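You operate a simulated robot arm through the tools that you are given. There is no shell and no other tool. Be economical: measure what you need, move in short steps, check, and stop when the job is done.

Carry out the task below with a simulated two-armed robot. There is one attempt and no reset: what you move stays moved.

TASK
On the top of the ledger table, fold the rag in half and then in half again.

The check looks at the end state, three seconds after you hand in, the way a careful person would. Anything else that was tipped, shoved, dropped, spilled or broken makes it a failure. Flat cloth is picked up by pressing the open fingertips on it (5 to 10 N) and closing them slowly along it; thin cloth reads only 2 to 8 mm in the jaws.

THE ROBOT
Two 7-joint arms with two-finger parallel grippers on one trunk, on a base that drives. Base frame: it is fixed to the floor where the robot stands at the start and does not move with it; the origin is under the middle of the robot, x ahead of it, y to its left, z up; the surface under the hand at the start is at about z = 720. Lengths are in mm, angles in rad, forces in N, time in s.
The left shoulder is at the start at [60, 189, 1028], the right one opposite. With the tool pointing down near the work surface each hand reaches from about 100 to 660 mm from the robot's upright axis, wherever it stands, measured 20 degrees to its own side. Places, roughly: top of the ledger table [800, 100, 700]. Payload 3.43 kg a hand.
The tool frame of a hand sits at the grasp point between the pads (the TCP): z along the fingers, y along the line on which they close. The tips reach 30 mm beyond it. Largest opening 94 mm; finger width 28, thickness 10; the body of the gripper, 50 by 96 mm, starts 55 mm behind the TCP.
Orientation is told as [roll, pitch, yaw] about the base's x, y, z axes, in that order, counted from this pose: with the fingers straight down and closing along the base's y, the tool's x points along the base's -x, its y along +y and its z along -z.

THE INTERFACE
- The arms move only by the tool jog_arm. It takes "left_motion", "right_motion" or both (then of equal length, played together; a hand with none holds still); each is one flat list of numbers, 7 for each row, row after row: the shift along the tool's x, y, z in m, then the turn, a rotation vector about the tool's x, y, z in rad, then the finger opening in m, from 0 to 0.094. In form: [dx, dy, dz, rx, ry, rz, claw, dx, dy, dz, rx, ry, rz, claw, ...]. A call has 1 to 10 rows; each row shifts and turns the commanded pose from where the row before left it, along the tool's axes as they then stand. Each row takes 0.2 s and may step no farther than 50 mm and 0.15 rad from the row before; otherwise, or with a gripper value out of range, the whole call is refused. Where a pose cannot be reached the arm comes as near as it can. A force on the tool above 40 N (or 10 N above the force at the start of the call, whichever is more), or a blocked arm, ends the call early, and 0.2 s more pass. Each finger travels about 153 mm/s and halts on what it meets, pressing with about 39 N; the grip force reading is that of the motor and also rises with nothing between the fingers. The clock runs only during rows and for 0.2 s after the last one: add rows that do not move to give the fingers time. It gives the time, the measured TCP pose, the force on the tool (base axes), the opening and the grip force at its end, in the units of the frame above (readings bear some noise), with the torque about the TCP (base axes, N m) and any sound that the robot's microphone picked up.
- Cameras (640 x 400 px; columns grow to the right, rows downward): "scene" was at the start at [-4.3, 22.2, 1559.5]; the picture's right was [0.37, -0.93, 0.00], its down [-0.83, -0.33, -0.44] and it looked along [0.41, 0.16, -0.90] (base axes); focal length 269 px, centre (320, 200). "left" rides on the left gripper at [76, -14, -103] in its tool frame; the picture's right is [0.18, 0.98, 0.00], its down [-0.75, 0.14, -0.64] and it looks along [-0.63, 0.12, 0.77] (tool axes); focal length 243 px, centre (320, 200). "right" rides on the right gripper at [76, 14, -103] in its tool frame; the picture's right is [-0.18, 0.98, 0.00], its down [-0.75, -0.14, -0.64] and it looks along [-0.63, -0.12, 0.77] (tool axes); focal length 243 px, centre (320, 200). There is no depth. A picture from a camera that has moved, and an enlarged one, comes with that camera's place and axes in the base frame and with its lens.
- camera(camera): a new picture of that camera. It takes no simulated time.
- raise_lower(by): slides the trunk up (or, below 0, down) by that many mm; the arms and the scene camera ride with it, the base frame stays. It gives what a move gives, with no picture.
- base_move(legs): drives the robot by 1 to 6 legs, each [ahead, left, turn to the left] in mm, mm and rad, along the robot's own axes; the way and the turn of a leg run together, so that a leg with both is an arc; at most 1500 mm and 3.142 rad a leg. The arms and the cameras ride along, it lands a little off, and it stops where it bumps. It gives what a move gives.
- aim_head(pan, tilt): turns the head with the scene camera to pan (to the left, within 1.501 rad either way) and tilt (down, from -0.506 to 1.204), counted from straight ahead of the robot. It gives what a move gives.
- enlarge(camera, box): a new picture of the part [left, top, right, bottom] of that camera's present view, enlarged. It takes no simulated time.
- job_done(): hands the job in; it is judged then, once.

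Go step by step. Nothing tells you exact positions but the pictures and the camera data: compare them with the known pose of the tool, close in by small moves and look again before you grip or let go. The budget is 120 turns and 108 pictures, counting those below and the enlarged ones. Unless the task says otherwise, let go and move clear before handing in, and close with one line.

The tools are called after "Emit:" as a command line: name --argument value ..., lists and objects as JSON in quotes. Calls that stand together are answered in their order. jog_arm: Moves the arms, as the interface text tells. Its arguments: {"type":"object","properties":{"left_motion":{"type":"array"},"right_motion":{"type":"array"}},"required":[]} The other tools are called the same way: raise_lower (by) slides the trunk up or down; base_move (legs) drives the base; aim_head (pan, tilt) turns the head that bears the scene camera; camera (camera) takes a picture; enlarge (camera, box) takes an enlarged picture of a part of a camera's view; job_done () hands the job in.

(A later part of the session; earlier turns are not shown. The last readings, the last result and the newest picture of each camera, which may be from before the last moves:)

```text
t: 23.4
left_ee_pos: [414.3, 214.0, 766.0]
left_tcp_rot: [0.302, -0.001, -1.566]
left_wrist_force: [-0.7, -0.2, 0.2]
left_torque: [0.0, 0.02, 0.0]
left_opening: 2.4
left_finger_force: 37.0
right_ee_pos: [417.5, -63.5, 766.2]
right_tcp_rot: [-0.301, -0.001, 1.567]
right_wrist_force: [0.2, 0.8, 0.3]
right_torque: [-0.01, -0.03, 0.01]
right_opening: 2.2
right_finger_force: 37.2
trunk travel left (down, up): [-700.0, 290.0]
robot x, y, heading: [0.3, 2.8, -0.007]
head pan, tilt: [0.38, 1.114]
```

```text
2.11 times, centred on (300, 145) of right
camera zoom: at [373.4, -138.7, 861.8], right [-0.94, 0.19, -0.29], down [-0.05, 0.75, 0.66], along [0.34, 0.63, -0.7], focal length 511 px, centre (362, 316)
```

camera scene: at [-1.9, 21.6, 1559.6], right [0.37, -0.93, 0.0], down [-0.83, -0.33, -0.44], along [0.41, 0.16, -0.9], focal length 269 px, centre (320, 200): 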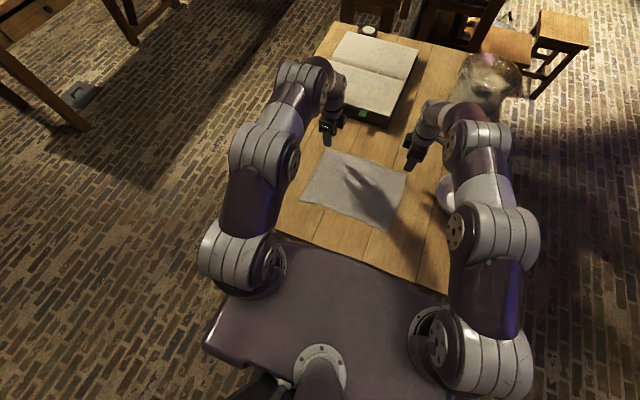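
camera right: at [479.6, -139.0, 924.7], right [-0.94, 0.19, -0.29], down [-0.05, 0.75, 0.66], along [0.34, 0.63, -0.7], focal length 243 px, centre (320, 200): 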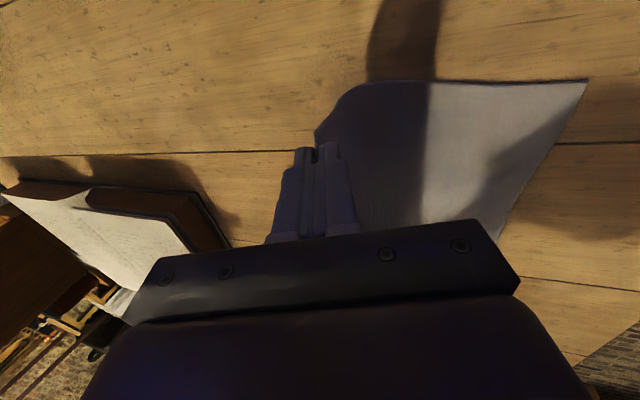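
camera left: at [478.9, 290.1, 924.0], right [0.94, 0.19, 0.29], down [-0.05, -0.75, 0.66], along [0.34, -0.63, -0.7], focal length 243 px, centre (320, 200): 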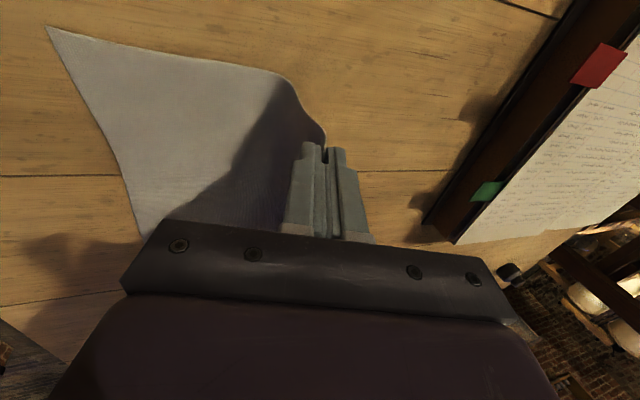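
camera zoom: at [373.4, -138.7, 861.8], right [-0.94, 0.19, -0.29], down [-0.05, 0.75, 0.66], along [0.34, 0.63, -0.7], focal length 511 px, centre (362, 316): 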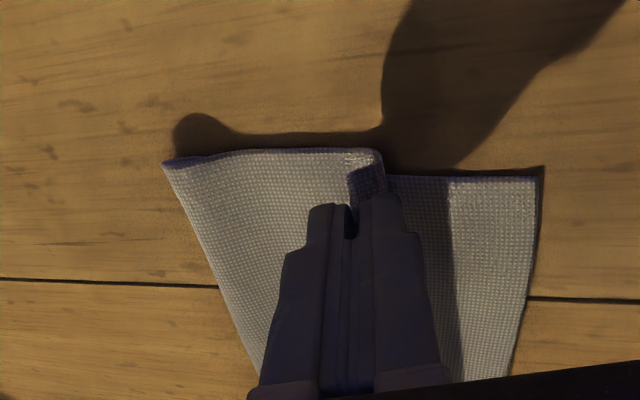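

The fold line is now at about x 496–502 with the near edge at 377–385, close to half. I'll lower to touch and open slowly.

Emit:
jog_arm --right_motion '[0, 0.0012, 0.0038, 0, 0, 0, 0, 0, 0.0009, 0.0029, 0, 0, 0, 0, 0, 0, 0, 0, 0, 0, 0.004, 0, 0, 0, 0, 0, 0, 0.01, 0, 0, 0, 0, 0, 0, 0.02, 0, 0, 0, 0, 0, 0, 0.03, 0, 0, 0, 0, 0, 0, 0.03]' --left_motion '[0, -0.0012, 0.0038, 0, 0, 0, 0, 0, -0.0009, 0.0029, 0, 0, 0, 0, 0, 0, 0, 0, 0, 0, 0.004, 0, 0, 0, 0, 0, 0, 0.01, 0, 0, 0, 0, 0, 0, 0.02, 0, 0, 0, 0, 0, 0, 0.03, 0, 0, 0, 0, 0, 0, 0.03]'

Emit:
enlarge --camera "left" --box '[220, 50, 460, 240]'

Emit:
enlarge --camera "right" --box '[180, 50, 420, 240]'

```text
t: 25.0
left_ee_pos: [415.5, 214.5, 758.9]
left_tcp_rot: [0.3, 0.0, -1.565]
left_wrist_force: [-0.2, -0.4, -0.2]
left_torque: [0.03, -0.04, -0.03]
left_opening: 30.1
left_finger_force: 0.0
right_ee_pos: [417.4, -63.0, 758.8]
right_tcp_rot: [-0.299, -0.001, 1.565]
right_wrist_force: [-0.4, 0.0, -0.3]
right_torque: [-0.01, -0.01, -0.02]
right_opening: 29.8
right_finger_force: 0.2
trunk travel left (down, up): [-700.0, 290.0]
robot x, y, heading: [-1.3, -1.7, 0.002]
head pan, tilt: [0.38, 1.114]
```

```text
2.11 times, centred on (340, 145) of left
camera zoom: at [371.2, 290.0, 850.9], right [0.94, 0.19, 0.29], down [-0.05, -0.75, 0.65], along [0.34, -0.63, -0.7], focal length 511 px, centre (278, 316)
```

zoom: 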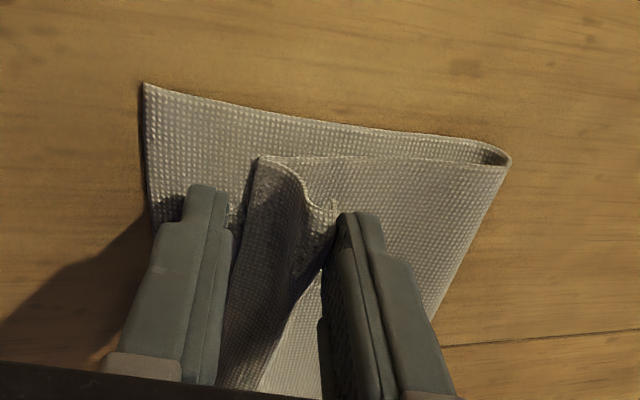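

```text
2.11 times, centred on (300, 145) of right
camera zoom: at [373.7, -138.2, 854.0], right [-0.94, 0.19, -0.29], down [-0.05, 0.75, 0.66], along [0.34, 0.63, -0.7], focal length 511 px, centre (362, 316)
```

zoom: 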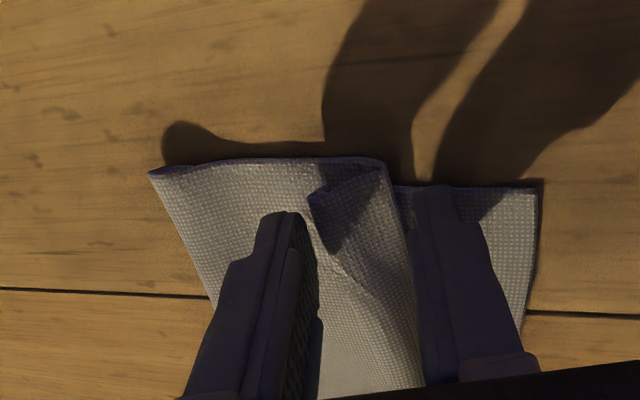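

The released ends fold back toward +x as a small hem. I'll push them over toward me with the outer (far) fingers, staying just above the lower layer.

Emit:
jog_arm --right_motion '[0, -0.0009, -0.0029, 0, 0, 0, 0.03, 0, 0.0086, -0.0027, 0, 0, 0, 0.03, 0, 0.0086, -0.0027, 0, 0, 0, 0.03, 0, 0.0086, -0.0027, 0, 0, 0, 0.03, 0, 0, 0, 0, 0, 0, 0.03]' --left_motion '[0, 0.0009, -0.0029, 0, 0, 0, 0.03, 0, -0.0086, -0.0027, 0, 0, 0, 0.03, 0, -0.0086, -0.0027, 0, 0, 0, 0.03, 0, -0.0086, -0.0027, 0, 0, 0, 0.03, 0, 0, 0, 0, 0, 0, 0.03]'

Emit:
enlarge --camera "left" --box '[220, 50, 460, 240]'

Emit:
enlarge --camera "right" --box '[180, 50, 420, 240]'

```text
t: 26.2
left_ee_pos: [403.0, 214.1, 763.4]
left_tcp_rot: [0.29, 0.001, -1.566]
left_wrist_force: [-0.7, -0.1, 0.1]
left_torque: [-0.05, 0.0, 0.01]
left_opening: 29.9
left_finger_force: 0.1
left hand out of reach, approached as far as the arm can: row 2, 3, 4
right_ee_pos: [389.7, -62.6, 762.0]
right_tcp_rot: [-0.298, 0.0, 1.569]
right_wrist_force: [-1.6, 1.0, 0.6]
right_torque: [0.02, 0.04, 0.02]
right_opening: 29.9
right_finger_force: 0.0
trunk travel left (down, up): [-700.0, 290.0]
robot x, y, heading: [3.0, -3.8, 0.004]
head pan, tilt: [0.38, 1.114]
```

```text
2.11 times, centred on (340, 145) of left
camera zoom: at [358.9, 289.0, 856.5], right [0.94, 0.19, 0.28], down [-0.05, -0.75, 0.66], along [0.34, -0.63, -0.7], focal length 511 px, centre (278, 316)
```

zoom: 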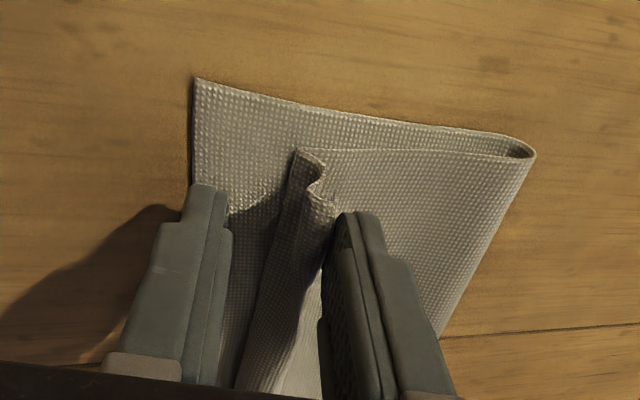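

```text
2.11 times, centred on (300, 145) of right
camera zoom: at [346.1, -138.3, 856.7], right [-0.94, 0.19, -0.29], down [-0.05, 0.75, 0.65], along [0.34, 0.63, -0.7], focal length 511 px, centre (362, 316)
```

zoom: 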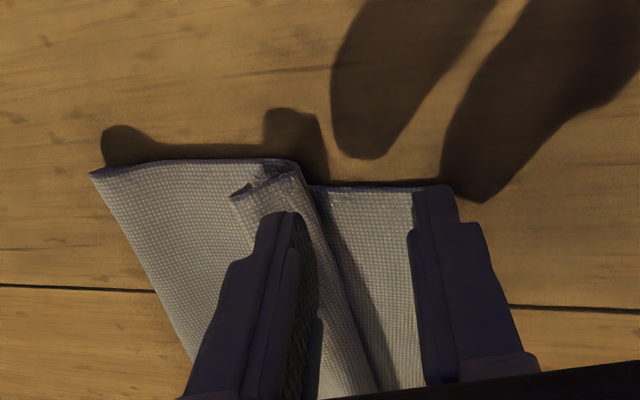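

The hem is still lying back, since the fingers passed above it. I'll lift, straighten the hands and close the fingers, then check the hem from above before sweeping it over at a lower height.

Emit:
jog_arm --right_motion '[0, -0.009, -0.0287, 0, 0, 0, 0.03, 0, -0.009, -0.0287, 0, 0, 0, 0.03, 0, 0, 0, -0.15, 0, 0, 0.02, 0, 0, 0, -0.148, 0, 0, 0.0, 0, -0.035, 0, 0, 0, 0, 0.0, 0, -0.035, 0, 0, 0, 0, 0.0, 0, 0, 0, 0, 0, 0, 0]' --left_motion '[0, 0.009, -0.0287, 0, 0, 0, 0.03, 0, 0.009, -0.0287, 0, 0, 0, 0.03, 0, 0, 0, 0.15, 0, 0, 0.02, 0, 0, 0, 0.14, 0, 0, 0.0, 0, 0.03, 0, 0, 0, 0, 0, 0, 0.03, 0, 0, 0, 0, 0, 0, 0, 0, 0, 0, 0, 0]'

Emit:
camera --camera "left"

Emit:
camera --camera "right"

Emit:
enlarge --camera "scene" --box '[260, 120, 436, 230]'

```text
t: 27.8
left_ee_pos: [465.0, 210.9, 831.9]
left_tcp_rot: [0.08, -0.016, -1.567]
left_wrist_force: [0.1, 0.1, -0.2]
left_torque: [0.04, -0.01, 0.0]
left_opening: 0.0
left_finger_force: 33.2
left hand out of reach, approached as far as the arm can: row 4
right_ee_pos: [460.8, -59.5, 823.1]
right_tcp_rot: [-0.003, -0.001, 1.566]
right_wrist_force: [0.4, 0.1, -0.4]
right_torque: [0.01, -0.02, -0.01]
right_opening: 0.0
right_finger_force: 32.9
trunk travel left (down, up): [-700.0, 290.0]
robot x, y, heading: [-1.6, 1.9, 0.0]
head pan, tilt: [0.38, 1.114]
```

```text
69 pictures are left
camera left: at [442.8, 288.6, 930.3], right [0.98, 0.19, 0.08], down [0.09, -0.74, 0.66], along [0.18, -0.64, -0.74], focal length 243 px, centre (320, 200)
```

left: 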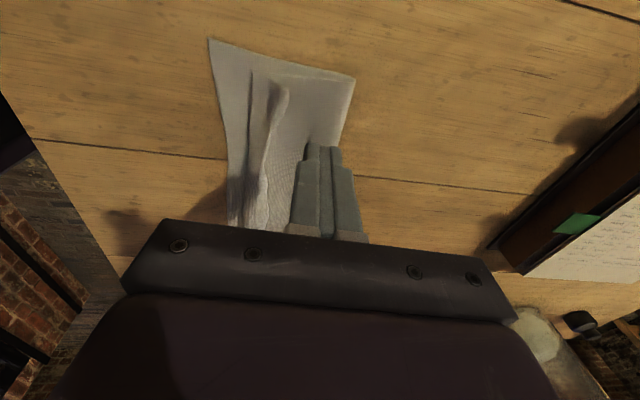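

```text
68 pictures are left
camera right: at [446.3, -135.8, 926.3], right [-0.98, 0.19, 0.0], down [0.14, 0.75, 0.64], along [0.12, 0.63, -0.77], focal length 243 px, centre (320, 200)
```

right: 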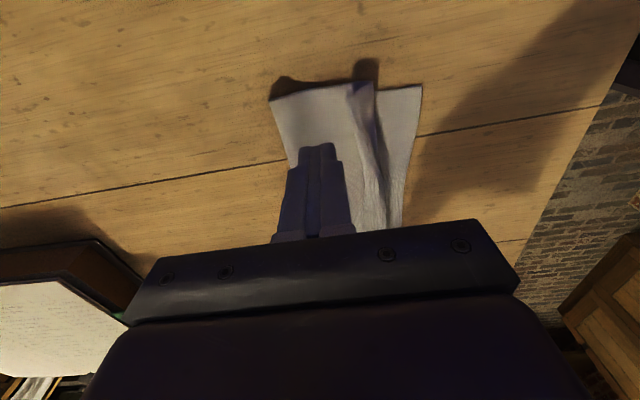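

```text
3.64 times, centred on (348, 175) of scene
camera zoom: at [-5.7, 22.6, 1559.5], right [0.37, -0.93, 0.0], down [-0.83, -0.33, -0.44], along [0.41, 0.16, -0.9], focal length 979 px, centre (218, 291)
```

zoom: 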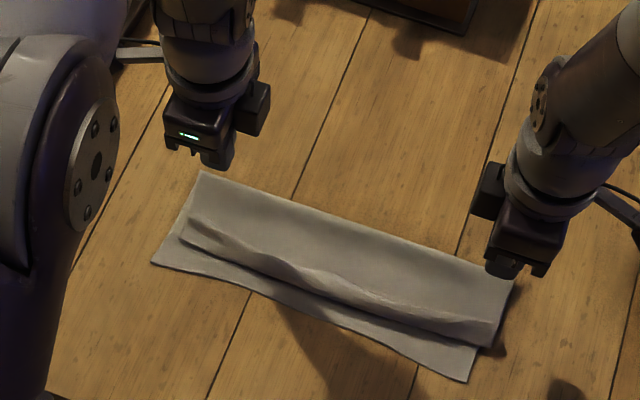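

The hem stands up slightly all along the edge (hem edge x≈432–442). The left arm is cramped there, so I'll back the base 100 mm while the hands are free.

Emit:
base_move --legs '[[-100, 0, 0]]'

```text
t: 29.0
left_ee_pos: [363.9, 211.5, 830.2]
left_tcp_rot: [0.08, -0.015, -1.568]
left_wrist_force: [0.5, -0.1, 0.0]
left_torque: [0.01, 0.02, -0.01]
left_opening: 0.0
left_finger_force: 33.5
right_ee_pos: [358.0, -59.8, 822.6]
right_tcp_rot: [-0.001, 0.0, 1.564]
right_wrist_force: [-0.4, -0.4, -1.0]
right_torque: [0.01, 0.0, 0.02]
right_opening: 0.0
right_finger_force: 33.2
trunk travel left (down, up): [-700.0, 290.0]
robot x, y, heading: [-101.5, -0.6, -0.002]
head pan, tilt: [0.38, 1.114]
```

Emit:
jog_arm --right_motion '[0, -0.0353, 0, 0, 0, 0, 0, 0, -0.0353, 0, 0, 0, 0, 0, 0, -0.0353, 0, 0, 0, 0, 0, 0, 0, 0.02, 0, 0, 0, 0, 0, 0, 0.02, 0, 0, 0, 0, 0, 0, 0.0195, 0, 0, 0, 0, 0, 0, 0, 0, 0, 0, 0]' --left_motion '[0, 0, 0, 0.08, 0, 0, 0, 0, 0.05, 0, 0, 0, 0, 0, 0, 0.05, 0, 0, 0, 0, 0, 0, 0, 0.022, 0, 0, 0, 0, 0, 0, 0.022, 0, 0, 0, 0, 0, 0, 0.022, 0, 0, 0, 0, 0, 0, 0, 0, 0, 0, 0]'

Emit:
camera --camera "left"

Emit:
camera --camera "right"

```text
t: 30.6
left_ee_pos: [465.4, 212.5, 765.7]
left_tcp_rot: [0.002, -0.014, -1.568]
left_wrist_force: [-0.5, 0.2, -0.8]
left_torque: [0.01, -0.02, -0.01]
left_opening: 0.0
left_finger_force: 32.9
right_ee_pos: [464.1, -60.2, 762.8]
right_tcp_rot: [-0.001, 0.0, 1.567]
right_wrist_force: [-0.5, -0.4, 0.6]
right_torque: [0.02, 0.0, -0.01]
right_opening: 0.0
right_finger_force: 33.0
trunk travel left (down, up): [-700.0, 290.0]
robot x, y, heading: [-101.7, -1.3, 0.007]
head pan, tilt: [0.38, 1.114]
```

```text
66 pictures are left
camera left: at [449.4, 288.9, 865.7], right [0.98, 0.19, 0.0], down [0.14, -0.74, 0.65], along [0.12, -0.64, -0.76], focal length 243 px, centre (320, 200)
```

left: 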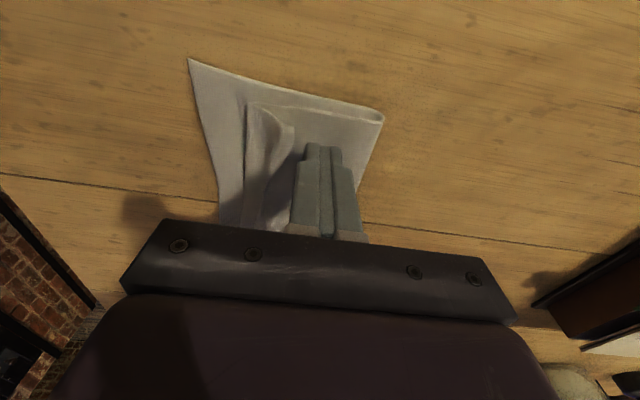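

```text
65 pictures are left
camera right: at [450.1, -136.4, 866.1], right [-0.98, 0.19, 0.0], down [0.14, 0.75, 0.64], along [0.12, 0.63, -0.77], focal length 243 px, centre (320, 200)
```

right: 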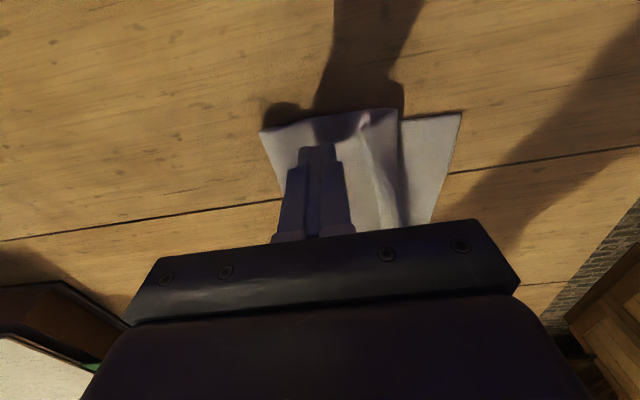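

Emit:
jog_arm --right_motion '[0, 0, 0.005, 0, 0, 0, 0, 0, 0.01, 0, 0, 0, 0, 0, 0, 0.01, 0, 0, 0, 0, 0, 0, 0.01, 0, 0, 0, 0, 0, 0, 0, 0, 0, 0, 0, 0]' --left_motion '[0, 0, 0.008, 0, 0, 0, 0, 0, -0.01, 0, 0, 0, 0, 0, 0, -0.01, 0, 0, 0, 0, 0, 0, -0.01, 0, 0, 0, 0, 0, 0, 0, 0, 0, 0, 0, 0]'

Emit:
enlarge --camera "left" --box '[180, 40, 420, 240]'

Emit:
enlarge --camera "right" --box '[220, 40, 460, 240]'

```text
t: 31.8
left_ee_pos: [434.6, 210.8, 759.0]
left_tcp_rot: [0.001, -0.014, -1.568]
left_wrist_force: [0.2, -0.4, 0.1]
left_torque: [-0.03, 0.0, 0.03]
left_opening: 0.2
left_finger_force: 32.7
right_ee_pos: [435.4, -61.1, 758.2]
right_tcp_rot: [-0.002, 0.0, 1.567]
right_wrist_force: [-0.1, 0.4, -1.4]
right_torque: [0.01, 0.04, 0.0]
right_opening: 0.0
right_finger_force: 32.9
trunk travel left (down, up): [-700.0, 290.0]
robot x, y, heading: [-102.6, 3.0, 0.001]
head pan, tilt: [0.38, 1.114]
```

```text
2.00 times, centred on (300, 140) of left
camera zoom: at [419.5, 287.7, 858.4], right [0.98, 0.19, 0.0], down [0.14, -0.74, 0.65], along [0.12, -0.64, -0.76], focal length 485 px, centre (360, 320)
```

zoom: 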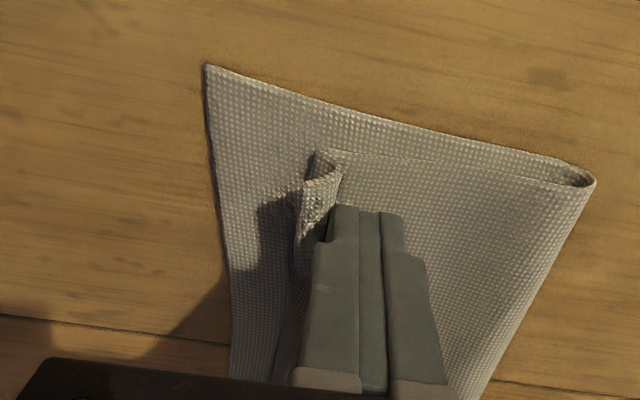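

```text
2.00 times, centred on (340, 140) of right
camera zoom: at [421.1, -136.1, 862.2], right [-0.98, 0.19, 0.0], down [0.14, 0.75, 0.64], along [0.12, 0.63, -0.77], focal length 485 px, centre (280, 320)
```

zoom: 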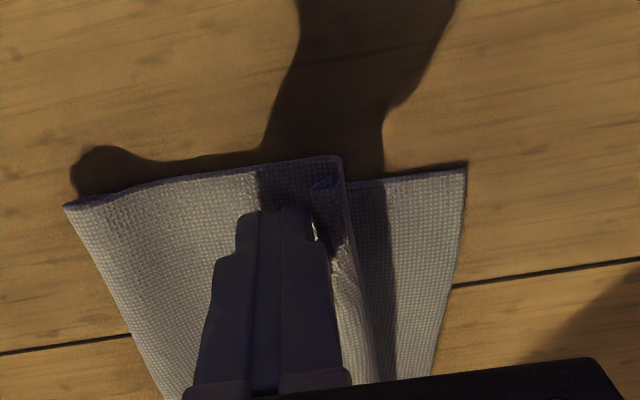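

It works: the hem is tipping over toward me. I'll continue sweeping another 45 mm.

Emit:
jog_arm --right_motion '[0, 0.011, 0, 0, 0, 0, 0, 0, 0.011, 0, 0, 0, 0, 0, 0, 0.011, 0, 0, 0, 0, 0, 0, 0.011, 0, 0, 0, 0, 0, 0, 0, 0, 0, 0, 0, 0]' --left_motion '[0, -0.011, 0, 0, 0, 0, 0, 0, -0.011, 0, 0, 0, 0, 0, 0, -0.011, 0, 0, 0, 0, 0, 0, -0.011, 0, 0, 0, 0, 0, 0, 0, 0, 0, 0, 0, 0]'

Emit:
enlarge --camera "left" --box '[180, 40, 420, 240]'

Emit:
enlarge --camera "right" --box '[220, 40, 460, 240]'

```text
t: 33.0
left_ee_pos: [390.0, 210.6, 757.4]
left_tcp_rot: [0.001, -0.015, -1.569]
left_wrist_force: [0.2, 0.1, 0.7]
left_torque: [-0.01, 0.01, 0.04]
left_opening: 0.0
left_finger_force: 33.0
right_ee_pos: [391.6, -59.1, 757.4]
right_tcp_rot: [-0.001, -0.001, 1.566]
right_wrist_force: [-0.8, 0.3, -0.4]
right_torque: [0.0, -0.02, 0.0]
right_opening: 0.0
right_finger_force: 33.4
trunk travel left (down, up): [-700.0, 290.0]
robot x, y, heading: [-100.6, 0.8, 0.003]
head pan, tilt: [0.38, 1.114]
```

```text
2.00 times, centred on (300, 140) of left
camera zoom: at [375.4, 286.7, 857.2], right [0.98, 0.19, 0.0], down [0.14, -0.74, 0.65], along [0.12, -0.64, -0.76], focal length 485 px, centre (360, 320)
```

zoom: 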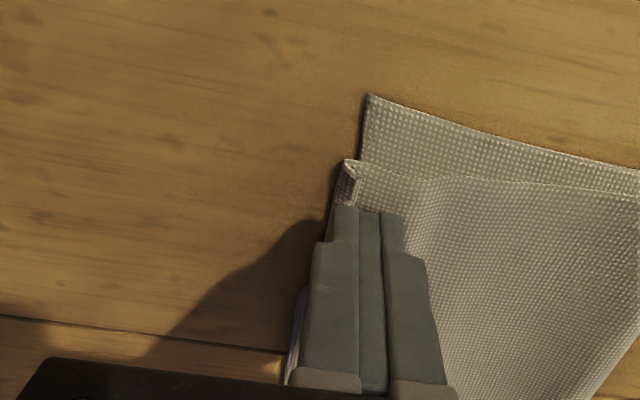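

```text
2.00 times, centred on (340, 140) of right
camera zoom: at [377.1, -135.3, 861.4], right [-0.98, 0.19, 0.0], down [0.14, 0.75, 0.64], along [0.12, 0.63, -0.77], focal length 485 px, centre (280, 320)
```

zoom: 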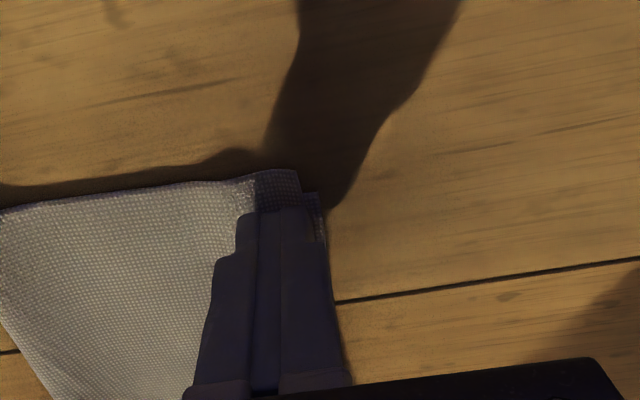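

Emit:
jog_arm --right_motion '[0, 0.01, 0, 0, 0, 0, 0, 0, 0.01, 0, 0, 0, 0, 0, 0, 0.01, 0, 0, 0, 0, 0, 0, 0.01, -0.01, 0, 0, 0, 0, 0, 0, -0.03, 0, 0, 0, 0, 0, 0, -0.03, 0, 0, 0, 0]' --left_motion '[0, -0.01, 0, 0, 0, 0, 0, 0, -0.01, 0, 0, 0, 0, 0, 0, -0.01, 0, 0, 0, 0, 0, 0, -0.01, -0.01, 0, 0, 0, 0, 0, 0, -0.03, 0, 0, 0, 0, 0, 0, -0.03, 0, 0, 0, 0]'

Emit:
camera --camera "left"

Emit:
camera --camera "right"

Emit:
camera --camera "scene"

```text
t: 34.4
left_ee_pos: [350.9, 213.1, 828.4]
left_tcp_rot: [0.0, -0.015, -1.568]
left_wrist_force: [-0.2, 0.3, 0.0]
left_torque: [0.01, -0.02, 0.0]
left_opening: 0.4
left_finger_force: 32.7
right_ee_pos: [350.2, -61.4, 828.7]
right_tcp_rot: [-0.003, 0.001, 1.565]
right_wrist_force: [0.0, -0.4, 0.3]
right_torque: [-0.02, -0.02, 0.03]
right_opening: 0.2
right_finger_force: 33.3
trunk travel left (down, up): [-700.0, 290.0]
robot x, y, heading: [-94.0, -0.8, -0.004]
head pan, tilt: [0.38, 1.114]
```

```text
60 pictures are left
camera left: at [336.4, 289.2, 928.9], right [0.98, 0.19, 0.0], down [0.14, -0.74, 0.65], along [0.12, -0.64, -0.76], focal length 243 px, centre (320, 200)
```

left: 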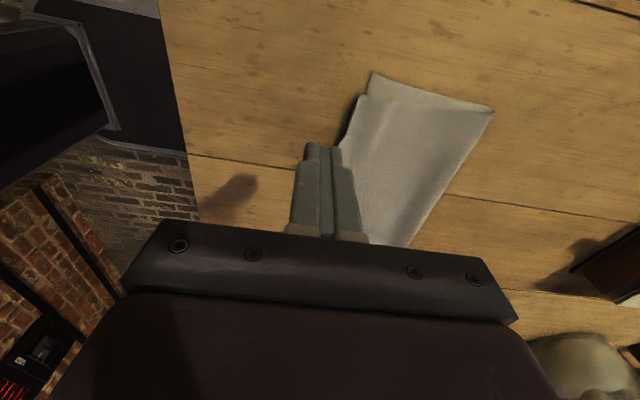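

```text
59 pictures are left
camera right: at [335.7, -137.6, 932.4], right [-0.98, 0.19, 0.0], down [0.14, 0.75, 0.64], along [0.12, 0.63, -0.77], focal length 243 px, centre (320, 200)
```

right: 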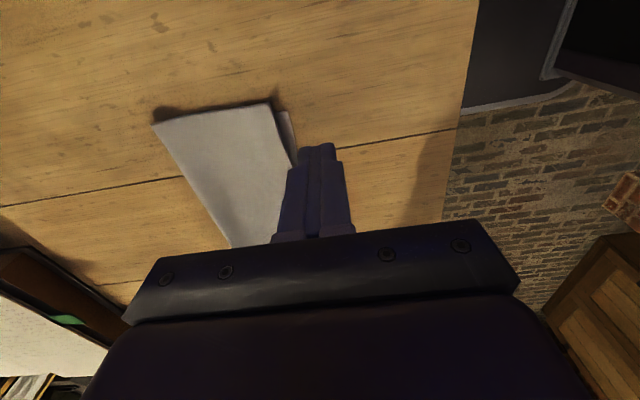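

```text
58 pictures are left
camera scene: at [-107.9, 22.0, 1559.4], right [0.37, -0.93, 0.0], down [-0.83, -0.33, -0.44], along [0.41, 0.16, -0.9], focal length 269 px, centre (320, 200)
```

scene: 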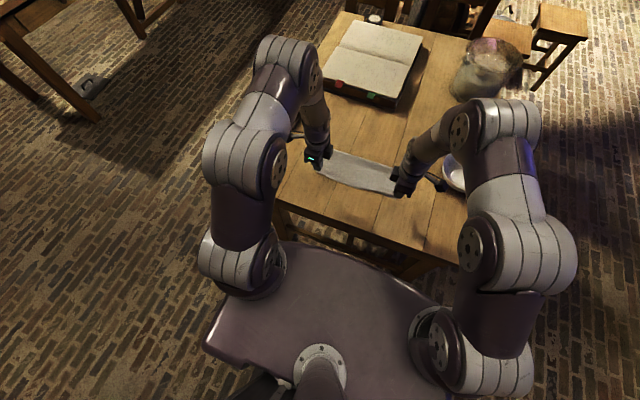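

The first fold is flat and nearly aligned. I'll move both hands aside to see the strip clearly.

Emit:
jog_arm --right_motion '[0.03, 0.02, -0.02, 0, 0, 0, 0.02, 0.03, 0.02, -0.02, 0, 0, 0, 0.04, 0.03, 0.02, -0.02, 0, 0, 0, 0.04]' --left_motion '[0.03, -0.02, -0.02, 0, 0, 0, 0.02, 0.03, -0.02, -0.02, 0, 0, 0, 0.04, 0.03, -0.02, -0.02, 0, 0, 0, 0.04]'

Emit:
enlarge --camera "scene" --box '[260, 110, 452, 230]'

Emit:
camera --camera "left"

Emit:
camera --camera "right"

```text
t: 35.2
left_ee_pos: [289.2, 300.7, 887.9]
left_tcp_rot: [0.003, -0.017, -1.569]
left_wrist_force: [0.3, -0.2, 0.5]
left_torque: [0.03, -0.05, -0.01]
left_opening: 40.0
left_finger_force: 0.1
right_ee_pos: [287.2, -150.9, 891.9]
right_tcp_rot: [-0.003, -0.002, 1.568]
right_wrist_force: [-0.6, 0.4, -0.7]
right_torque: [0.01, -0.03, 0.03]
right_opening: 40.0
right_finger_force: 0.0
trunk travel left (down, up): [-700.0, 290.0]
robot x, y, heading: [-102.8, 1.4, 0.006]
head pan, tilt: [0.38, 1.114]
```

```text
3.33 times, centred on (356, 170) of scene
camera zoom: at [-108.9, 21.9, 1559.5], right [0.37, -0.93, 0.0], down [-0.83, -0.33, -0.44], along [0.41, 0.16, -0.9], focal length 897 px, centre (200, 300)
```

zoom: 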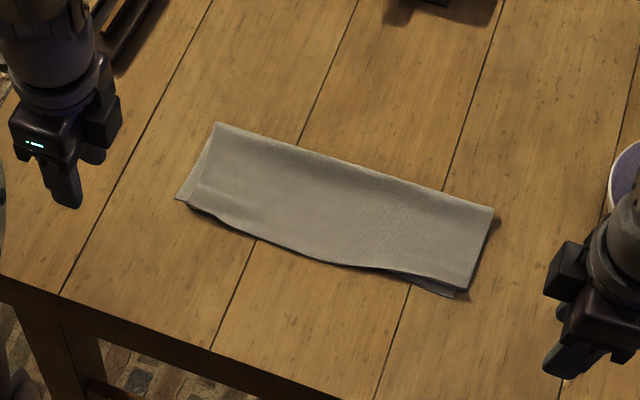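

```text
56 pictures are left
camera left: at [274.4, 377.2, 988.3], right [0.98, 0.19, 0.0], down [0.14, -0.74, 0.65], along [0.12, -0.64, -0.76], focal length 243 px, centre (320, 200)
```

left: 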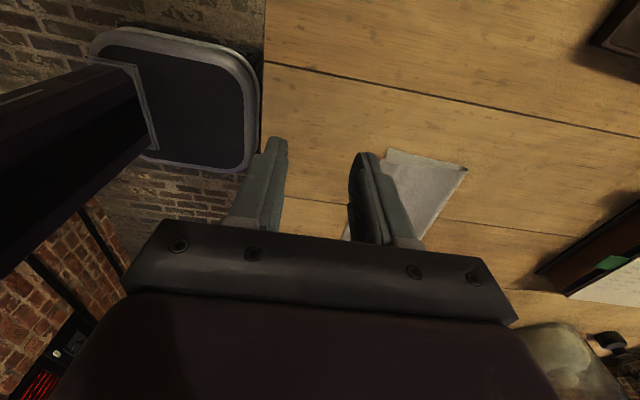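

```text
55 pictures are left
camera right: at [274.0, -226.7, 994.3], right [-0.98, 0.19, 0.0], down [0.14, 0.75, 0.64], along [0.12, 0.63, -0.77], focal length 243 px, centre (320, 200)
```

right: 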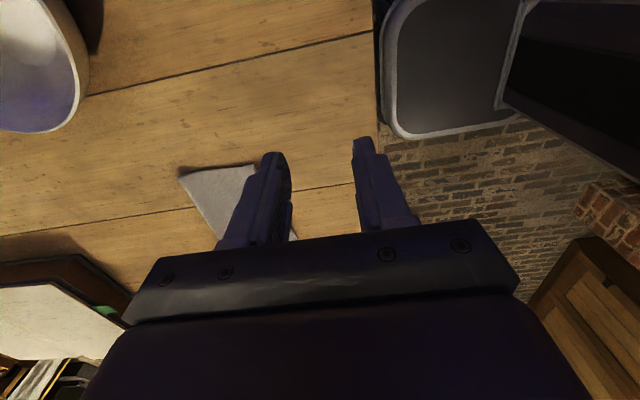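

The first fold is good: a strip about x 375–490, y −86–239. For the second fold, the left hand will carry the left end over to the right. I'll turn it to close along y and move the right hand out of the way.

Emit:
jog_arm --left_motion '[0, 0, 0, 0, 0, -0.15, 0.04, 0, 0, 0, 0, 0, -0.15, 0.04, 0, 0, 0, 0, 0, -0.15, 0.04, 0, 0, 0, 0, 0, -0.15, 0.04, 0, 0, 0, 0, 0, -0.15, 0.04, 0, 0, 0, 0, 0, -0.15, 0.04, 0, 0, 0, 0, 0, -0.15, 0.04, 0, 0, 0, 0, 0, -0.15, 0.04, 0, 0, 0, 0, 0, -0.15, 0.04, 0, 0, 0, 0, 0, -0.15, 0.04]' --right_motion '[0.04, 0, 0, 0, 0, 0, 0.04, 0.04, 0, 0, 0, 0, 0, 0.04, 0.04, 0, 0, 0, 0, 0, 0.04, 0, 0, 0, 0, 0, 0, 0.04, 0, 0, 0, 0, 0, 0, 0.04, 0, 0, 0, 0, 0, 0, 0.04, 0, 0, 0, 0, 0, 0, 0.04, 0, 0, 0, 0, 0, 0, 0.04, 0, 0, 0, 0, 0, 0, 0.04, 0, 0, 0, 0, 0, 0, 0.04]'

```text
t: 37.4
left_ee_pos: [290.3, 301.7, 885.5]
left_tcp_rot: [-0.014, -0.002, -0.067]
left_wrist_force: [0.9, -0.1, -0.4]
left_torque: [0.02, -0.04, 0.01]
left_opening: 40.0
left_finger_force: 0.0
right_ee_pos: [288.1, -270.5, 889.1]
right_tcp_rot: [-0.003, 0.0, 1.565]
right_wrist_force: [-0.6, -0.6, 0.2]
right_torque: [0.04, 0.03, -0.03]
right_opening: 40.2
right_finger_force: 0.0
trunk travel left (down, up): [-700.0, 290.0]
robot x, y, heading: [-105.4, -0.2, -0.0]
head pan, tilt: [0.38, 1.114]
```

Emit:
jog_arm --left_motion '[0, 0, 0, -0.014, 0, -0.067, 0.04, -0.0355, -0.0187, 0.024, 0, 0, 0, 0.04, -0.0355, -0.0187, 0.024, 0, 0, 0, 0.04, -0.0355, -0.0187, 0.024, 0, 0, 0, 0.04, -0.0355, -0.0187, 0.024, 0, 0, 0, 0.04, 0, 0, 0, 0, 0, 0, 0.04]'

Emit:
camera --camera "left"

Emit:
enlarge --camera "scene" --box '[260, 110, 452, 230]'

```text
t: 38.8
left_ee_pos: [431.5, 223.9, 788.5]
left_tcp_rot: [-0.002, -0.001, -0.002]
left_wrist_force: [0.9, 0.0, 0.0]
left_torque: [-0.02, 0.01, -0.03]
left_opening: 40.1
left_finger_force: 0.0
right_ee_pos: [287.6, -271.0, 890.2]
right_tcp_rot: [-0.003, -0.002, 1.566]
right_wrist_force: [0.4, 0.3, 0.5]
right_torque: [-0.03, 0.0, 0.0]
right_opening: 39.7
right_finger_force: 0.1
trunk travel left (down, up): [-700.0, 290.0]
robot x, y, heading: [-102.6, 0.4, -0.003]
head pan, tilt: [0.38, 1.114]
```

```text
54 pictures are left
camera left: at [354.7, 209.4, 889.7], right [-0.18, 0.98, 0.0], down [0.75, 0.14, 0.64], along [0.63, 0.12, -0.77], focal length 243 px, centre (320, 200)
```

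left: 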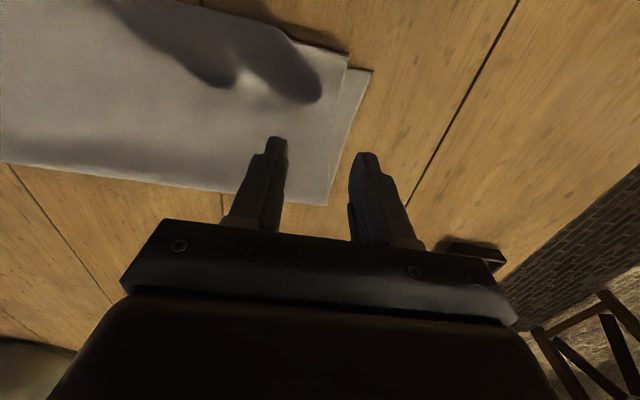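

```text
3.33 times, centred on (356, 170) of scene
camera zoom: at [-107.8, 22.4, 1559.5], right [0.37, -0.93, 0.0], down [-0.83, -0.33, -0.44], along [0.41, 0.16, -0.9], focal length 897 px, centre (200, 300)
```

zoom: 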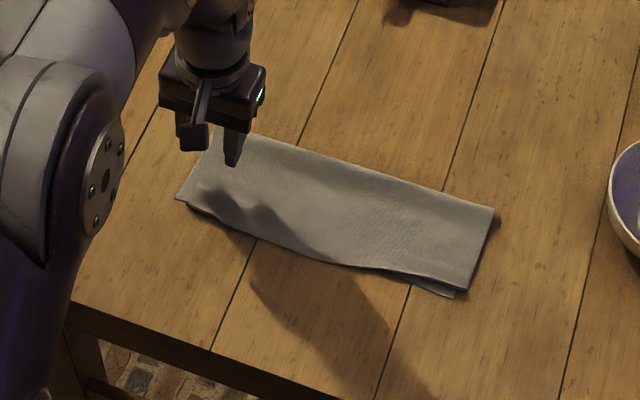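

The bottom layer's edge is at y≈246 and the top layer's at ≈236. I'll tilt slightly so the outer finger meets the table beyond both edges, then descend.

Emit:
jog_arm --left_motion '[0, 0.0065, 0.012, 0.08, 0, 0, 0.042, 0, 0, 0.012, 0, 0, 0, 0.042, 0, 0, 0.004, 0, 0, 0, 0.042, 0, 0, 0.003, 0, 0, 0, 0.042, 0, 0, 0, 0, 0, 0, 0.042]'

Emit:
camera --camera "left"

```text
t: 40.0
left_ee_pos: [431.5, 231.2, 757.9]
left_tcp_rot: [-0.081, -0.001, -0.001]
left_wrist_force: [0.2, -0.5, -0.2]
left_torque: [0.0, -0.04, 0.0]
left_opening: 41.5
left_finger_force: 0.1
right_ee_pos: [288.6, -270.8, 888.9]
right_tcp_rot: [-0.003, 0.001, 1.566]
right_wrist_force: [0.4, 0.3, 0.1]
right_torque: [-0.06, 0.0, 0.01]
right_opening: 39.9
right_finger_force: 0.1
trunk travel left (down, up): [-700.0, 290.0]
robot x, y, heading: [-100.0, -0.3, 0.0]
head pan, tilt: [0.38, 1.114]
```

```text
52 pictures are left
camera left: at [355.4, 224.6, 860.9], right [-0.18, 0.98, -0.08], down [0.75, 0.19, 0.63], along [0.63, 0.05, -0.77], focal length 243 px, centre (320, 200)
```

left: 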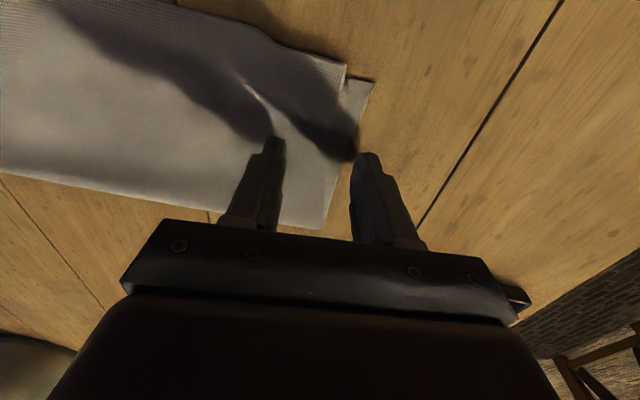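

Emit:
jog_arm --left_motion '[0, 0, 0.002, 0, 0, 0, 0.042, 0, 0, 0.0015, 0, 0, 0, 0.042, 0, 0, 0, 0, 0, 0, 0.042]'

```text
t: 40.8
left_ee_pos: [433.6, 231.6, 755.7]
left_tcp_rot: [-0.081, 0.0, 0.0]
left_wrist_force: [0.3, 0.0, -0.9]
left_torque: [0.02, -0.02, 0.01]
left_opening: 42.0
left_finger_force: 0.1
right_ee_pos: [288.0, -270.2, 888.2]
right_tcp_rot: [-0.002, 0.0, 1.565]
right_wrist_force: [0.3, -0.3, -0.5]
right_torque: [0.01, -0.01, -0.01]
right_opening: 40.2
right_finger_force: 0.0
trunk travel left (down, up): [-700.0, 290.0]
robot x, y, heading: [-102.0, -0.5, 0.001]
head pan, tilt: [0.38, 1.114]
```

Emit:
jog_arm --left_motion '[0, 0, 0.002, 0, 0, 0, 0.042, 0, 0, 0.001, 0, 0, 0, 0.042, 0, 0, 0, 0, 0, 0, 0.042]'

```text
t: 41.6
left_ee_pos: [432.4, 231.5, 753.4]
left_tcp_rot: [-0.084, -0.002, -0.003]
left_wrist_force: [-0.5, -0.1, -0.7]
left_torque: [0.04, 0.0, 0.01]
left_opening: 41.8
left_finger_force: 0.1
right_ee_pos: [288.4, -270.9, 889.4]
right_tcp_rot: [0.0, 0.001, 1.567]
right_wrist_force: [0.5, -0.9, -0.4]
right_torque: [0.02, -0.01, 0.0]
right_opening: 40.2
right_finger_force: 0.0
trunk travel left (down, up): [-700.0, 290.0]
robot x, y, heading: [-103.8, 0.2, -0.003]
head pan, tilt: [0.38, 1.114]
```

Emit:
jog_arm --left_motion '[0, 0, 0.0015, 0, 0, 0, 0.042, 0, 0, 0.001, 0, 0, 0, 0.042, 0, 0, 0, 0, 0, 0, 0.042]'

```text
t: 42.4
left_ee_pos: [431.1, 231.4, 752.4]
left_tcp_rot: [-0.084, -0.006, -0.002]
left_wrist_force: [1.6, 1.4, 14.0]
left_torque: [0.46, 0.09, -0.04]
left_opening: 42.5
left_finger_force: 0.4
right_ee_pos: [287.3, -271.8, 889.8]
right_tcp_rot: [-0.005, -0.001, 1.566]
right_wrist_force: [-0.2, -0.2, -0.7]
right_torque: [-0.01, 0.0, -0.02]
right_opening: 39.8
right_finger_force: 0.1
trunk travel left (down, up): [-700.0, 290.0]
robot x, y, heading: [-101.7, -1.7, 0.0]
head pan, tilt: [0.38, 1.114]
```

Emit:
jog_arm --left_motion '[0, 0, 0, -0.03, 0, 0, 0.042, 0, 0, 0, 0, 0, 0, 0.042]'

```text
t: 43.0
left_ee_pos: [432.3, 231.3, 750.6]
left_tcp_rot: [-0.05, -0.004, -0.006]
left_wrist_force: [4.4, -1.4, 12.7]
left_torque: [0.32, -0.09, -0.14]
left_opening: 40.9
left_finger_force: 0.1
right_ee_pos: [286.8, -269.8, 890.0]
right_tcp_rot: [-0.003, 0.0, 1.566]
right_wrist_force: [0.0, 0.2, -0.2]
right_torque: [0.0, 0.02, 0.0]
right_opening: 40.2
right_finger_force: 0.0
trunk travel left (down, up): [-700.0, 290.0]
robot x, y, heading: [-99.1, -2.0, 0.004]
head pan, tilt: [0.38, 1.114]
```

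Emit:
jog_arm --left_motion '[0, -0.001, 0.0, 0, 0, 0, 0.038, 0, -0.001, 0, 0, 0, 0, 0.034, 0, -0.001, 0, 0, 0, 0, 0.03, 0, -0.001, 0, 0, 0, 0, 0.026, 0, -0.001, 0, 0, 0, 0, 0.022, 0, -0.001, 0, 0, 0, 0, 0.018, 0, -0.001, 0, 0, 0, 0, 0.014, 0, -0.001, 0, 0, 0, 0, 0.01, 0, 0, 0, 0, 0, 0, 0.005, 0, 0, 0, 0, 0, 0, 0.0]'

Emit:
camera --camera "left"

```text
t: 45.2
left_ee_pos: [432.9, 222.7, 751.4]
left_tcp_rot: [-0.055, -0.002, -0.003]
left_wrist_force: [0.3, 0.1, 7.9]
left_torque: [-0.03, 0.02, -0.02]
left_opening: 3.3
left_finger_force: 38.1
right_ee_pos: [287.6, -270.9, 889.6]
right_tcp_rot: [-0.002, 0.0, 1.565]
right_wrist_force: [0.6, -0.6, -0.3]
right_torque: [0.01, 0.02, 0.02]
right_opening: 40.0
right_finger_force: 0.1
trunk travel left (down, up): [-700.0, 290.0]
robot x, y, heading: [-104.6, 0.1, 0.005]
head pan, tilt: [0.38, 1.114]
```

```text
51 pictures are left
camera left: at [355.2, 213.1, 853.3], right [-0.18, 0.98, -0.05], down [0.75, 0.17, 0.64], along [0.63, 0.08, -0.77], focal length 243 px, centre (320, 200)
```

left: 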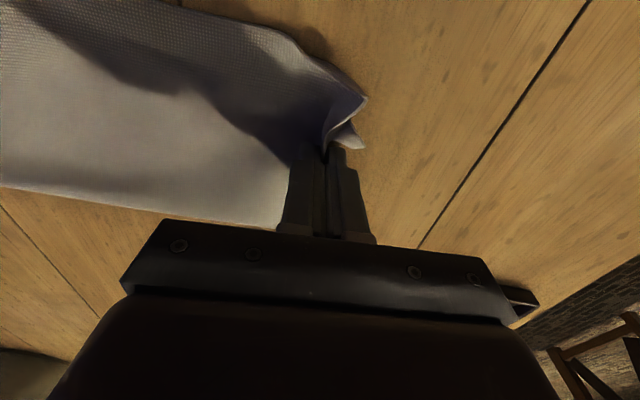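

The reading is 3.3 mm and both layers seem to run into the jaws. I'll lift 40 mm and check.

Emit:
jog_arm --left_motion '[0, 0, -0.01, 0, 0, 0, 0, 0, 0, -0.015, 0, 0, 0, 0, 0, 0, -0.015, 0, 0, 0, 0, 0, 0, 0, 0, 0, 0, 0]'

Emit:
enlarge --camera "left" --box '[160, 0, 440, 240]'

Emit:
enlarge --camera "scene" --box '[260, 110, 452, 230]'

```text
t: 46.2
left_ee_pos: [431.8, 225.1, 790.3]
left_tcp_rot: [-0.053, 0.001, -0.002]
left_wrist_force: [-0.2, -0.3, -0.4]
left_torque: [0.01, -0.02, 0.01]
left_opening: 3.2
left_finger_force: 38.0
right_ee_pos: [288.9, -270.4, 888.7]
right_tcp_rot: [0.0, 0.001, 1.566]
right_wrist_force: [0.1, -0.5, 0.7]
right_torque: [-0.01, -0.01, 0.02]
right_opening: 40.2
right_finger_force: 0.1
trunk travel left (down, up): [-700.0, 290.0]
robot x, y, heading: [-99.3, 1.4, -0.001]
head pan, tilt: [0.38, 1.114]
```

```text
1.67 times, centred on (300, 120) of left
camera zoom: at [355.1, 215.5, 891.8], right [-0.18, 0.98, -0.05], down [0.75, 0.17, 0.63], along [0.63, 0.08, -0.77], focal length 404 px, centre (353, 333)
```

zoom: 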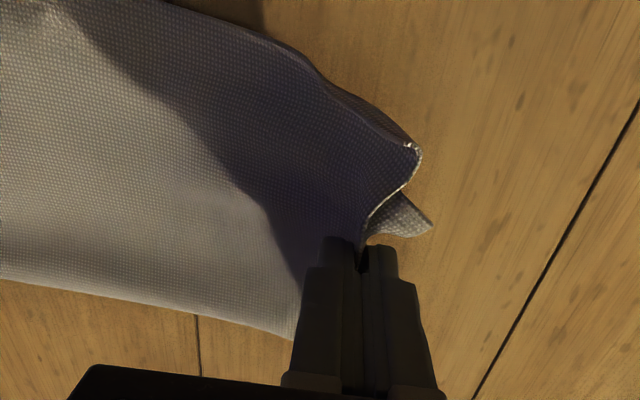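

```text
3.33 times, centred on (356, 170) of scene
camera zoom: at [-106.2, 22.2, 1559.5], right [0.37, -0.93, 0.0], down [-0.83, -0.33, -0.44], along [0.41, 0.16, -0.9], focal length 897 px, centre (200, 300)
```

zoom: 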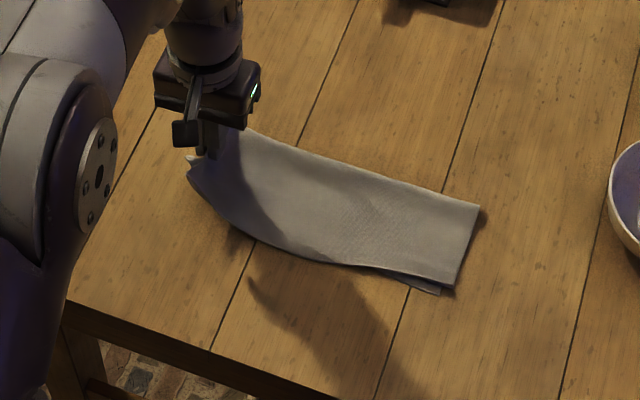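

Both layers are held. The right end has moved to y≈−70, so the fold line should be at y≈87. I'm carrying the end over in an arc.

Emit:
jog_arm --left_motion '[0, -0.019, -0.0225, -0.053, 0, 0, 0, 0, -0.019, -0.0225, 0, 0, 0, 0, 0, -0.0235, -0.01, 0, 0, 0, 0, 0, -0.0235, -0.01, 0, 0, 0, 0, 0, -0.0265, -0.0085, 0, 0, 0, 0, 0, -0.0265, -0.0085, 0, 0, 0, 0, 0, -0.032, 0.0075, 0, 0, 0, 0, 0, -0.032, 0.0075, 0, 0, 0, 0, 0, 0, 0, 0, 0, 0, 0]'

Emit:
camera --camera "scene"

Emit:
camera --camera "left"

Emit:
camera --camera "right"

```text
t: 48.2
left_ee_pos: [429.9, 24.5, 859.6]
left_tcp_rot: [-0.001, -0.002, -0.001]
left_wrist_force: [0.4, 0.2, -0.1]
left_torque: [-0.07, 0.04, -0.05]
left_opening: 2.9
left_finger_force: 38.4
right_ee_pos: [287.3, -269.8, 889.0]
right_tcp_rot: [-0.002, 0.0, 1.566]
right_wrist_force: [0.1, 0.8, 0.5]
right_torque: [-0.01, 0.0, -0.01]
right_opening: 39.8
right_finger_force: 0.0
trunk travel left (down, up): [-700.0, 290.0]
robot x, y, heading: [-102.7, 0.3, -0.002]
head pan, tilt: [0.38, 1.114]
```

```text
48 pictures are left
camera scene: at [-106.6, 22.9, 1559.5], right [0.37, -0.93, 0.0], down [-0.83, -0.33, -0.44], along [0.41, 0.16, -0.9], focal length 269 px, centre (320, 200)
```

scene: 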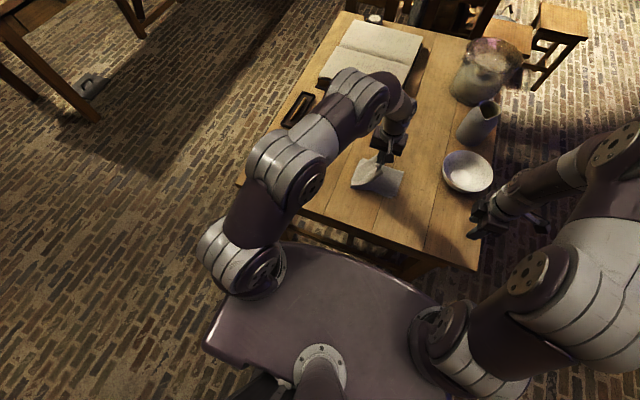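

```text
47 pictures are left
camera left: at [354.7, 8.7, 960.1], right [-0.18, 0.98, 0.0], down [0.75, 0.14, 0.64], along [0.63, 0.12, -0.77], focal length 243 px, centre (320, 200)
```

left: 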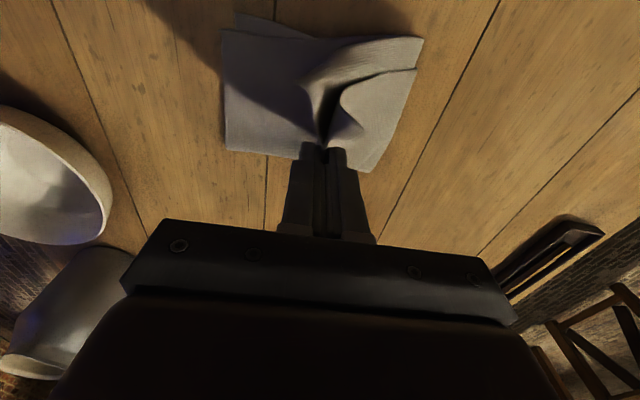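

```text
46 pictures are left
camera right: at [273.7, -345.5, 992.8], right [-0.98, 0.19, 0.0], down [0.14, 0.75, 0.64], along [0.12, 0.63, -0.77], focal length 243 px, centre (320, 200)
```

right: 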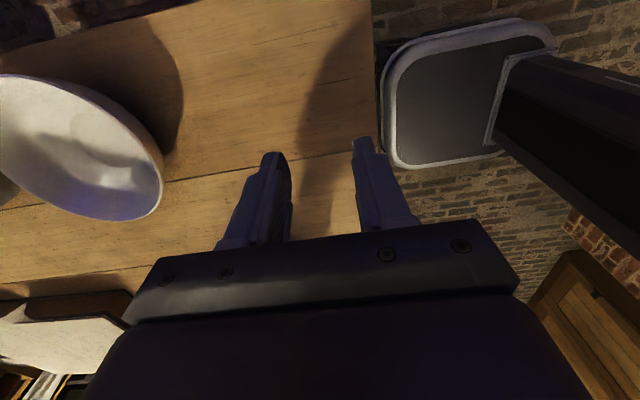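

The fold line sits at y≈88, as intended. Continuing down to the right end.

Emit:
jog_arm --left_motion '[0, -0.022, 0.02, 0, 0, 0, 0, 0, -0.022, 0.024, 0, 0, 0, 0, 0, -0.008, 0.018, 0, 0, 0, 0, 0, -0.006, 0.018, 0, 0, 0, 0, 0, -0.002, 0.012, 0, 0, 0, 0, 0, 0, 0, 0, 0, 0, 0]'

Emit:
enlarge --camera "left" --box '[160, 0, 480, 240]'

Emit:
enlarge --camera "scene" --box '[310, 120, 470, 220]'

```text
t: 49.6
left_ee_pos: [433.0, -35.4, 767.3]
left_tcp_rot: [-0.001, -0.001, -0.003]
left_wrist_force: [0.0, 0.9, -0.6]
left_torque: [-0.03, 0.04, -0.02]
left_opening: 3.0
left_finger_force: 37.3
right_ee_pos: [288.6, -270.8, 889.6]
right_tcp_rot: [-0.001, 0.0, 1.566]
right_wrist_force: [-0.2, 0.2, -0.2]
right_torque: [0.0, -0.03, -0.01]
right_opening: 40.0
right_finger_force: 0.0
trunk travel left (down, up): [-700.0, 290.0]
robot x, y, heading: [-102.3, 0.1, 0.002]
head pan, tilt: [0.38, 1.114]
```

```text
1.67 times, centred on (320, 120) of left
camera zoom: at [355.9, -50.5, 868.6], right [-0.18, 0.98, 0.0], down [0.75, 0.14, 0.64], along [0.63, 0.12, -0.77], focal length 404 px, centre (320, 333)
```

zoom: 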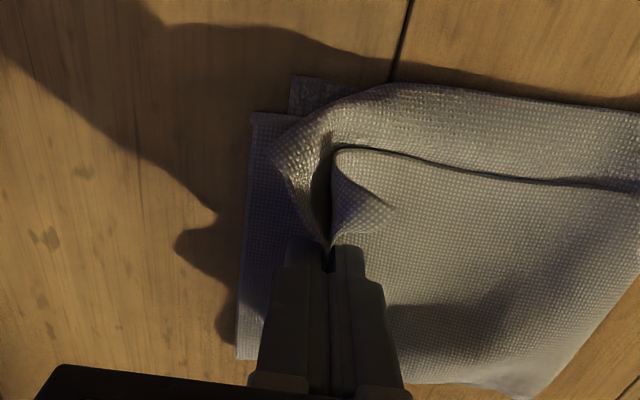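

```text
4.00 times, centred on (390, 170) of scene
camera zoom: at [-106.4, 22.1, 1559.5], right [0.37, -0.93, 0.0], down [-0.83, -0.33, -0.44], along [0.41, 0.16, -0.9], focal length 1077 px, centre (40, 320)
```

zoom: 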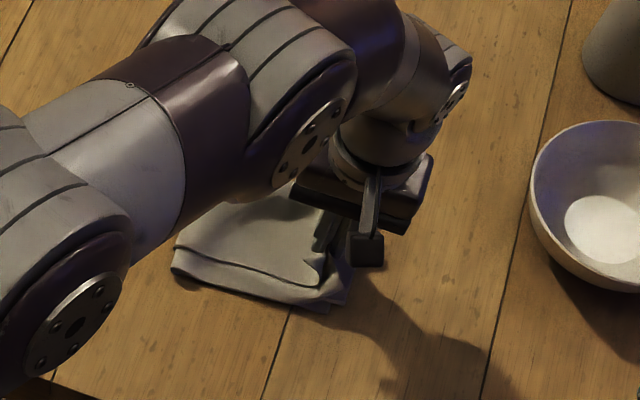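

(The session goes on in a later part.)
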